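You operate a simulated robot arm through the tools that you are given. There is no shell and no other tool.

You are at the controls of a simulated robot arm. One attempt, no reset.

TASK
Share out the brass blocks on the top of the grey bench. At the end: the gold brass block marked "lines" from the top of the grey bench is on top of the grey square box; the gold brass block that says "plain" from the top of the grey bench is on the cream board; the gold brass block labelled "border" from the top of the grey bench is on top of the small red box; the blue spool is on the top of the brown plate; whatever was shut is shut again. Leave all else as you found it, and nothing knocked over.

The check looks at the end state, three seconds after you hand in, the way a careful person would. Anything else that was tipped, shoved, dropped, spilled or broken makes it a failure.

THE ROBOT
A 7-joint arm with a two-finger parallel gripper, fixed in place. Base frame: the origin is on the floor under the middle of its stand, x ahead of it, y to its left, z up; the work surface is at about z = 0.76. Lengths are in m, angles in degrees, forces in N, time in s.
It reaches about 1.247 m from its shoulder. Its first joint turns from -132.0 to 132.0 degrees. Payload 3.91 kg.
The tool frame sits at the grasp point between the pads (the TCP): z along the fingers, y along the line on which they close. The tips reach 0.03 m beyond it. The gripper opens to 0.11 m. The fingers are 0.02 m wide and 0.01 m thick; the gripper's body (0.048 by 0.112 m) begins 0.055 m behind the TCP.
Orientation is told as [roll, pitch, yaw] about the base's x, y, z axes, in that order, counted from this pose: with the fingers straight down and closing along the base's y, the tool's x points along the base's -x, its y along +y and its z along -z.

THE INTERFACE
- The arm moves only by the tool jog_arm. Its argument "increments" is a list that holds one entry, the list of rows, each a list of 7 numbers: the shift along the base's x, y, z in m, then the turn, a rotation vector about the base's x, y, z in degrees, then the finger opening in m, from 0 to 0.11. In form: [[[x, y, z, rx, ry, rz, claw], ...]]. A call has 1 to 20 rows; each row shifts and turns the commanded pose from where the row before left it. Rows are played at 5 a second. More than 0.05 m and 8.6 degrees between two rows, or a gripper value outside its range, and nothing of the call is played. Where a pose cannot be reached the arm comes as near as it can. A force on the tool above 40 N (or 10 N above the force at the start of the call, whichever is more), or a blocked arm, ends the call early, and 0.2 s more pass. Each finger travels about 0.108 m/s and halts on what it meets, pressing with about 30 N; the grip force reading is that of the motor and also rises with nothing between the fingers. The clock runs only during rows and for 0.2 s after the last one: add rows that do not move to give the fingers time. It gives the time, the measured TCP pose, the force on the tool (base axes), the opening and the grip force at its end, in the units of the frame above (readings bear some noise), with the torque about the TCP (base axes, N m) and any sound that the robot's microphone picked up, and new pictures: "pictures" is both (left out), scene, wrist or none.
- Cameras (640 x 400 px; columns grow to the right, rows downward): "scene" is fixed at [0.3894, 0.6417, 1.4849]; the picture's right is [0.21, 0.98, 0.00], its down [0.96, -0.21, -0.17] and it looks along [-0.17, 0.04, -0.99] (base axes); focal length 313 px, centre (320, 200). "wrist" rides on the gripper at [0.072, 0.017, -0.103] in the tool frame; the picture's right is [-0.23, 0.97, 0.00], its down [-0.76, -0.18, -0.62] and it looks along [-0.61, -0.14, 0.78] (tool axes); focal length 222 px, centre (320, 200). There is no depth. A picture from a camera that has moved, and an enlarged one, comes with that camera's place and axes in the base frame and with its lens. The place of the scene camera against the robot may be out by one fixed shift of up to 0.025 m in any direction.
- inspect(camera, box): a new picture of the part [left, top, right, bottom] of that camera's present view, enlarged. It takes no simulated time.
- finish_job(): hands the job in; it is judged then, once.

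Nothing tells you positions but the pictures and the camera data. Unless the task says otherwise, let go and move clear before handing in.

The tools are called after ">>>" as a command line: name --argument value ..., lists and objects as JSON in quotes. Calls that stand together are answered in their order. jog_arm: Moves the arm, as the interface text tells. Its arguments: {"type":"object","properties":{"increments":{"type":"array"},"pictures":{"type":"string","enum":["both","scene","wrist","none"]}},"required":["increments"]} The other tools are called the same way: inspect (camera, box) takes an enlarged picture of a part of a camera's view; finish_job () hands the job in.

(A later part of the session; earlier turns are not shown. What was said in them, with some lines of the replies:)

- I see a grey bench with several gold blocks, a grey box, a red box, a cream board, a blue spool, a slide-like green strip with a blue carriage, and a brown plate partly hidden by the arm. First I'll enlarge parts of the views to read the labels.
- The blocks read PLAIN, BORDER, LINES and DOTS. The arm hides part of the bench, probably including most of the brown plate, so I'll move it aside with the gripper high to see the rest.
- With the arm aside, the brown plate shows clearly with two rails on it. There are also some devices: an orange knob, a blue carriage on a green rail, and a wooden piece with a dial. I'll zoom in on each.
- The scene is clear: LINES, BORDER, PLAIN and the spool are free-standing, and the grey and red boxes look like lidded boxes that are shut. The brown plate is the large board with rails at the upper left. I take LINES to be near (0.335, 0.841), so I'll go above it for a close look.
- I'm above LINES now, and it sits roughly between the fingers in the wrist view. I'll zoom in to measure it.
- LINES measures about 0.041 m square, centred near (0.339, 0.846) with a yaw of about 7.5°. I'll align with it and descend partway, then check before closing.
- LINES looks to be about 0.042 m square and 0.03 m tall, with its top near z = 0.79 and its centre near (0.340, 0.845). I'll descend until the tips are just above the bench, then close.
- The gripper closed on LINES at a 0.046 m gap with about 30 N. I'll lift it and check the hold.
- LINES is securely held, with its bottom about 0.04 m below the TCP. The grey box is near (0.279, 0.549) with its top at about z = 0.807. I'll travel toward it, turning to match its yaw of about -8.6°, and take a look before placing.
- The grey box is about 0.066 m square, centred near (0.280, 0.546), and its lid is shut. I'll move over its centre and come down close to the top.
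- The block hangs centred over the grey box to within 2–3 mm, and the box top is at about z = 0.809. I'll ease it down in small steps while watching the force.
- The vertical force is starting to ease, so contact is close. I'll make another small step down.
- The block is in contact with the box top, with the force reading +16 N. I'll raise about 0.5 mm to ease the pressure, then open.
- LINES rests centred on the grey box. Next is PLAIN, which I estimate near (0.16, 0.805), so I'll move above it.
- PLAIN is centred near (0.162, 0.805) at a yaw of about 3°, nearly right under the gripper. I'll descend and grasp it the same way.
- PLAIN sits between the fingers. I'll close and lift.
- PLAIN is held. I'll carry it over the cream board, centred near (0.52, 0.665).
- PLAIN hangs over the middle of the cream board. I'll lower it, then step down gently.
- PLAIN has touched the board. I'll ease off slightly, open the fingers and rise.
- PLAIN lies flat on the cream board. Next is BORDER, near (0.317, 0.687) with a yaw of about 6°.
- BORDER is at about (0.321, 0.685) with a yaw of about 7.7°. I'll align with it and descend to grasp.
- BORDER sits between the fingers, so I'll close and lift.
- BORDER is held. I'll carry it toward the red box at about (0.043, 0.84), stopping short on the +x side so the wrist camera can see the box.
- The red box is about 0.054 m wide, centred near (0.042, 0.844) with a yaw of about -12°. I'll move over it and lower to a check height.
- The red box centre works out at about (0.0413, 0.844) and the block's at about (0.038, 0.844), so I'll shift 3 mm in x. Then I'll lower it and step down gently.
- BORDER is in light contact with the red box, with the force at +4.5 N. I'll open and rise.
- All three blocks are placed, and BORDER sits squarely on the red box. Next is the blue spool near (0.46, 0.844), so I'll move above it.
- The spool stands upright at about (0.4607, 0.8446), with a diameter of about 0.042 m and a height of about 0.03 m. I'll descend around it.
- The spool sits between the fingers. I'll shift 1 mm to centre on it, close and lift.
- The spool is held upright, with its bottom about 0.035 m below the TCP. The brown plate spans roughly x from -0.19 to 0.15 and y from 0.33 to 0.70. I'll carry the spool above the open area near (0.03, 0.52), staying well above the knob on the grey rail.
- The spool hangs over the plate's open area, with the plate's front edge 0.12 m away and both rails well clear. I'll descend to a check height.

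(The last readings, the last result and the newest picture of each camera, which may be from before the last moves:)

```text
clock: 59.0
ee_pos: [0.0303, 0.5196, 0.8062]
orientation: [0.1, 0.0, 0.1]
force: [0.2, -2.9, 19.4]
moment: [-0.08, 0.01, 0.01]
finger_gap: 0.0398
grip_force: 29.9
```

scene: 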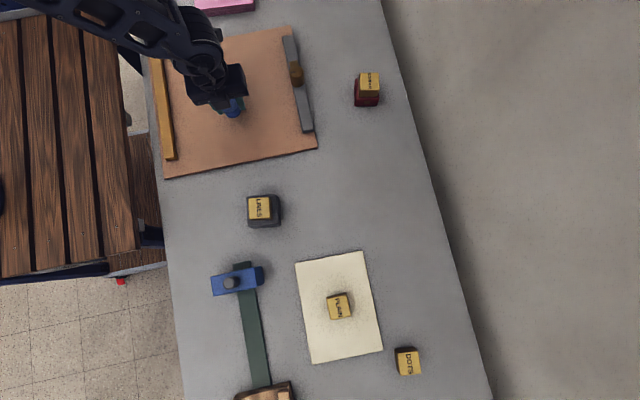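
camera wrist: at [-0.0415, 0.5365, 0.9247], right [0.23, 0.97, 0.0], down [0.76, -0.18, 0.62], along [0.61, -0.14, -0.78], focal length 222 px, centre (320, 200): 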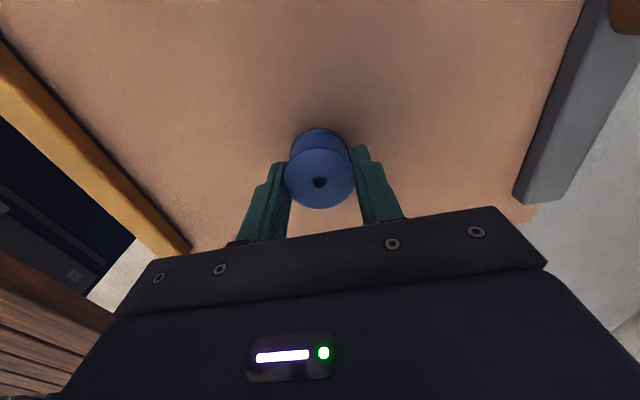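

The spool has touched the plate, with the force reading +19 N. I'll ease up slightly, open slowly and rise.

>>> jog_arm --increments '[[[0, 0, 0.0007, 0, 0, 0, 0.03], [0, 0, 0, 0, 0, 0, 0.04], [0, 0, 0, 0, 0, 0, 0.05], [0, 0, 0, 0, 0, 0, 0.06], [0, 0, 0, 0, 0, 0, 0.07], [0, 0, 0, 0, 0, 0, 0.075], [0, 0, 0.015, 0, 0, 0, 0.075], [0, 0, 0.04, 0, 0, 0, 0.075], [0, 0, 0.045, 0, 0, 0, 0.075], [0, 0, 0.045, 0, 0, 0, 0.075], [0, 0, 0, 0, 0, 0, 0.075]]]' --pictures "both"

>>> inspect --camera "wrist" --box '[200, 0, 440, 180]'

```text
clock: 61.4
ee_pos: [0.0319, 0.519, 0.9515]
orientation: [0.0, 0.0, 0.2]
force: [1.2, -1.1, -0.3]
moment: [0.03, 0.02, -0.02]
finger_gap: 0.075
grip_force: 0.2
camera wrist: at [-0.041, 0.5356, 1.0543], right [0.23, 0.97, 0.0], down [0.76, -0.18, 0.62], along [0.61, -0.14, -0.78], focal length 222 px, centre (320, 200)
```

scene: 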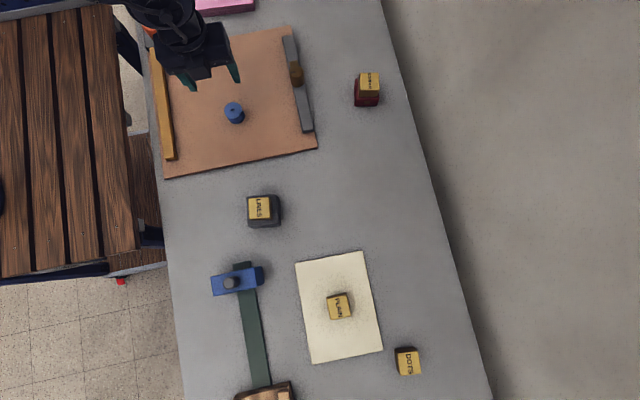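
wrist: 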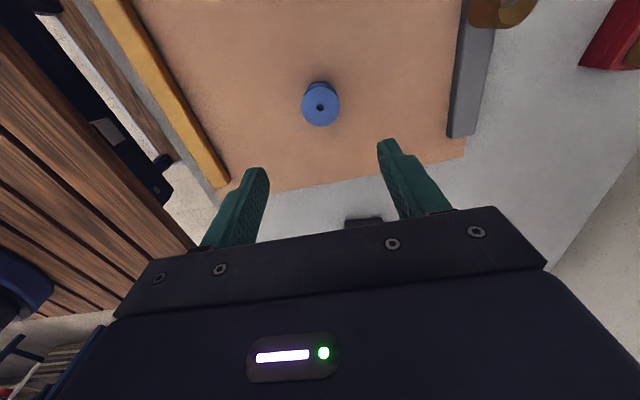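

```text
2.22 times, centred on (320, 90) of wrist
camera zoom: at [-0.041, 0.5356, 1.0543], right [0.23, 0.97, 0.0], down [0.76, -0.18, 0.62], along [0.61, -0.14, -0.78], focal length 494 px, centre (320, 444)
```

zoom: 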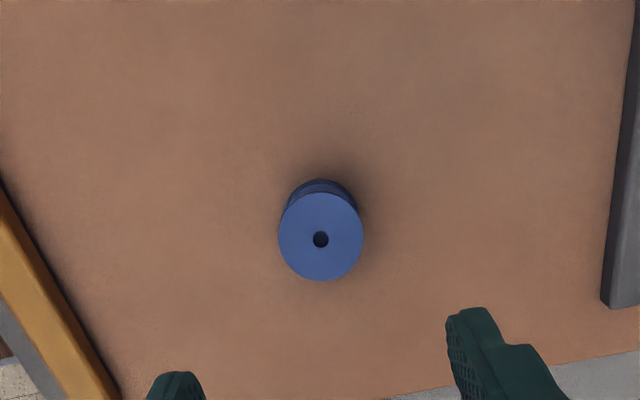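

The spool stands upright on the brown plate. I'll raise the arm clear and move it aside to check the whole scene.

>>> jog_arm --increments '[[[0, 0, 0.04, 0, 0, 0, 0.08], [0, 0, 0.04, 0, 0, 0, 0.08], [0, 0, 0.04, 0, 0, 0, 0.08], [0, 0, 0.03, 0, 0, 0, 0.08], [0.044, -0.014, 0, 0, 0, 0, 0.08], [0.044, -0.014, 0, 0, 0, 0, 0.08], [0.044, -0.014, 0, 0, 0, 0, 0.08], [0.044, -0.014, 0, 0, 0, 0, 0.08], [0.044, -0.014, 0, 0, 0, 0, 0.08], [0.044, -0.014, 0, 0, 0, 0, 0.08], [0.044, -0.014, 0, 0, 0, 0, 0.08], [0.044, -0.014, 0, 0, 0, 0, 0.08], [0.044, -0.014, 0, 0, 0, 0, 0.08], [0.044, -0.014, 0, 0, 0, 0, 0.08], [0.044, -0.014, 0, 0, 0, 0, 0.08], [0.044, -0.014, 0, 0, 0, 0, 0.08], [0, 0, 0, 0, 0, 0, 0.08]]]' --pictures "both"

>>> inspect --camera "scene" --box '[130, 0, 330, 190]'

>>> inspect --camera "scene" --box '[330, 50, 450, 130]'

>>> inspect --camera "scene" --box '[190, 180, 440, 390]'

```text
clock: 65.0
ee_pos: [0.56, 0.3518, 1.1017]
orientation: [0.1, -0.1, 0.0]
force: [0.4, -0.3, -0.1]
moment: [0.0, 0.01, 0.0]
finger_gap: 0.0799
grip_force: 0.1
camera wrist: at [0.4874, 0.3682, 1.2055], right [0.23, 0.97, 0.0], down [0.76, -0.18, 0.62], along [0.61, -0.14, -0.78], focal length 222 px, centre (320, 200)
```

scene: 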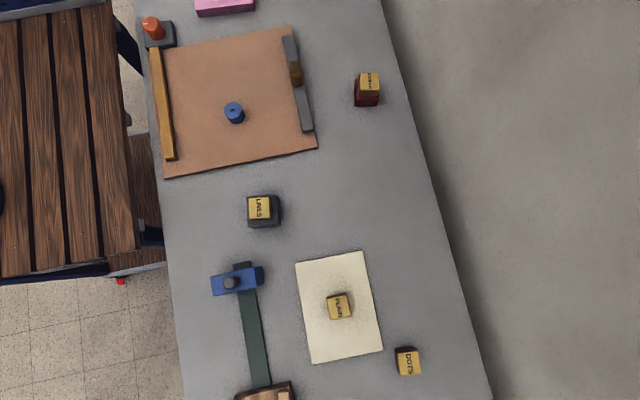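
wrist: 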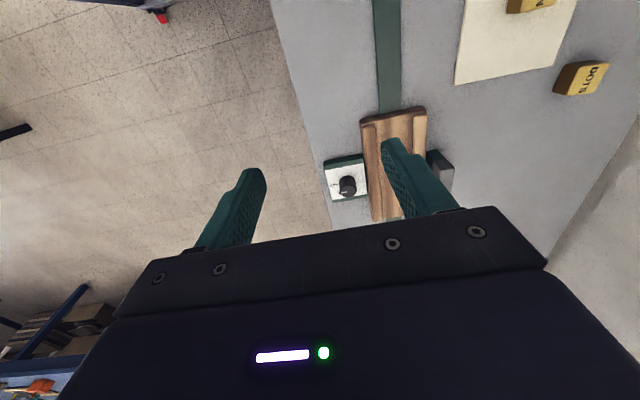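

```text
2.11 times, centred on (230, 95) of scene
camera zoom: at [0.3894, 0.6417, 1.4849], right [0.21, 0.98, 0.0], down [0.96, -0.21, -0.17], along [-0.17, 0.04, -0.99], focal length 660 px, centre (510, 421)
```

zoom: 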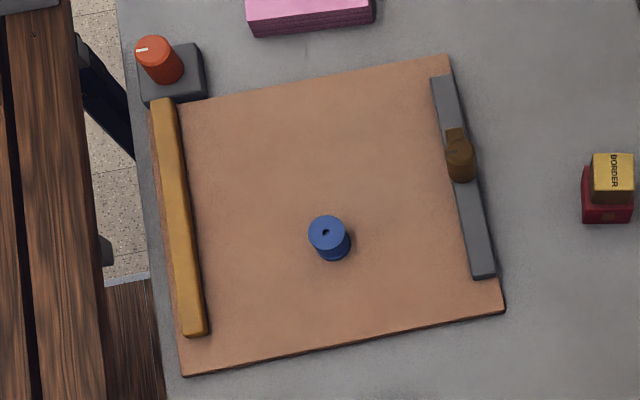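

```text
5.00 times, centred on (390, 90) of scene
camera zoom: at [0.3894, 0.6417, 1.4849], right [0.21, 0.98, 0.0], down [0.96, -0.21, -0.17], along [-0.17, 0.04, -0.99], focal length 1567 px, centre (-30, 750)
```

zoom: 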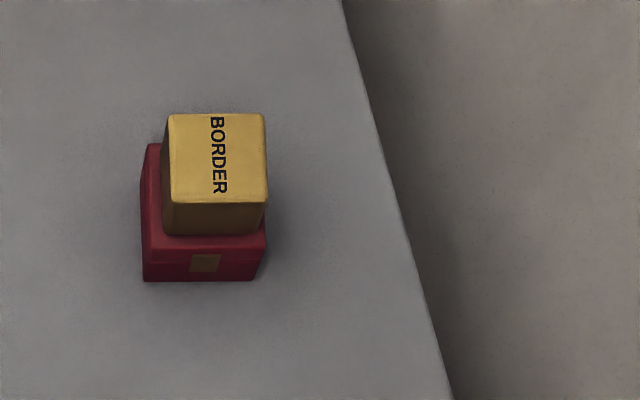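

```text
1.90 times, centred on (315, 285) of scene
camera zoom: at [0.3894, 0.6417, 1.4849], right [0.21, 0.98, 0.0], down [0.96, -0.21, -0.17], along [-0.17, 0.04, -0.99], focal length 597 px, centre (330, 38)
```

zoom: 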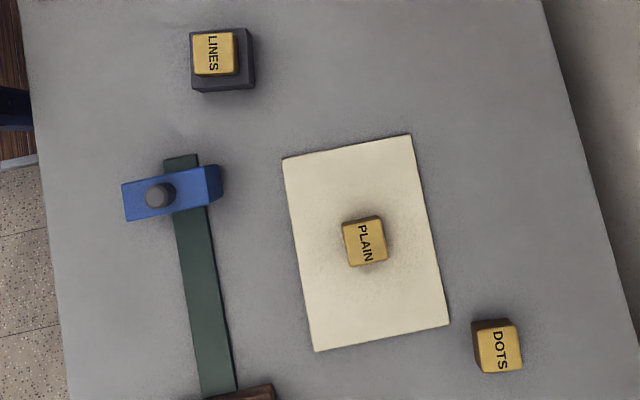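

Everything reads as intended. Before handing in, I want to be sure no other plate better fits "brown plate", so I'll look at the far end of the bench with the wrist camera.

>>> jog_arm --increments '[[[0.04, 0.02, 0.01, 0, 0, 0, 0.08], [0.04, 0.02, 0.01, 0, 0, 0, 0.08], [0.04, 0.02, 0.01, 0, 0, 0, 0.08], [0.04, 0.02, 0, 0, 0, 0, 0.08], [0, 0, 0, 0, 0, 0, 0.08]]]' --pictures "wrist"

>>> inspect --camera "wrist" --box '[240, 0, 540, 220]'

```text
clock: 66.2
ee_pos: [0.7187, 0.4306, 1.1319]
orientation: [0.0, 0.0, 0.1]
force: [-0.4, 0.5, 0.0]
moment: [0.03, -0.03, 0.0]
finger_gap: 0.0799
grip_force: 0.2
camera wrist: at [0.6471, 0.4477, 1.2352], right [0.23, 0.97, 0.0], down [0.76, -0.18, 0.62], along [0.61, -0.14, -0.78], focal length 222 px, centre (320, 200)
```

wrist: 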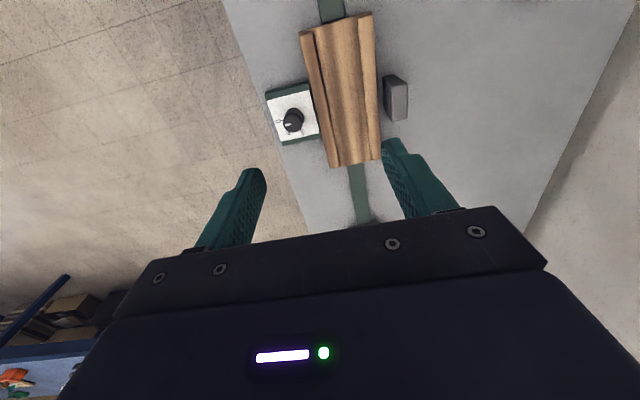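

```text
1.82 times, centred on (390, 110) of wrist
camera zoom: at [0.6471, 0.4477, 1.2352], right [0.23, 0.97, 0.0], down [0.76, -0.18, 0.62], along [0.61, -0.14, -0.78], focal length 404 px, centre (193, 364)
```

zoom: 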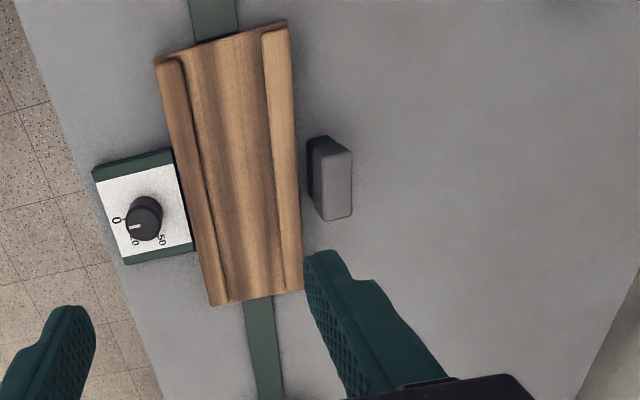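

The far end holds only the wooden carriage on its track, a dial and a grey block, all untouched. So the brown plate is the one I used. LINES is on the grey box, PLAIN on the cream board, BORDER on the red box and the spool on the brown plate. Both boxes are still shut and the gripper is clear and empty, so I'm handing in.

>>> finish_job

```text
The job is handed in.
```

The job is handed in, and the last pictures showed everything where the task wanted it; I haven't had the result of the check.

- **LINES:** on top of the grey square box, centred to within a few millimetres.
- **PLAIN:** flat in the middle of the cream board.
- **BORDER:** on top of the small red box, square to it.
- **Blue spool:** standing upright on the brown plate, well clear of both rails.

I never opened either box, and both still looked shut. DOTS and the other things I could see on the bench looked unmoved. The gripper was empty and about 0.3 m above the bench.

I took "brown plate" to be the large pinkish-brown board with the two rails, not the wooden carriage on the green track. I looked along the far end of the bench and saw no better match, but did not check past the pink object at the near end.
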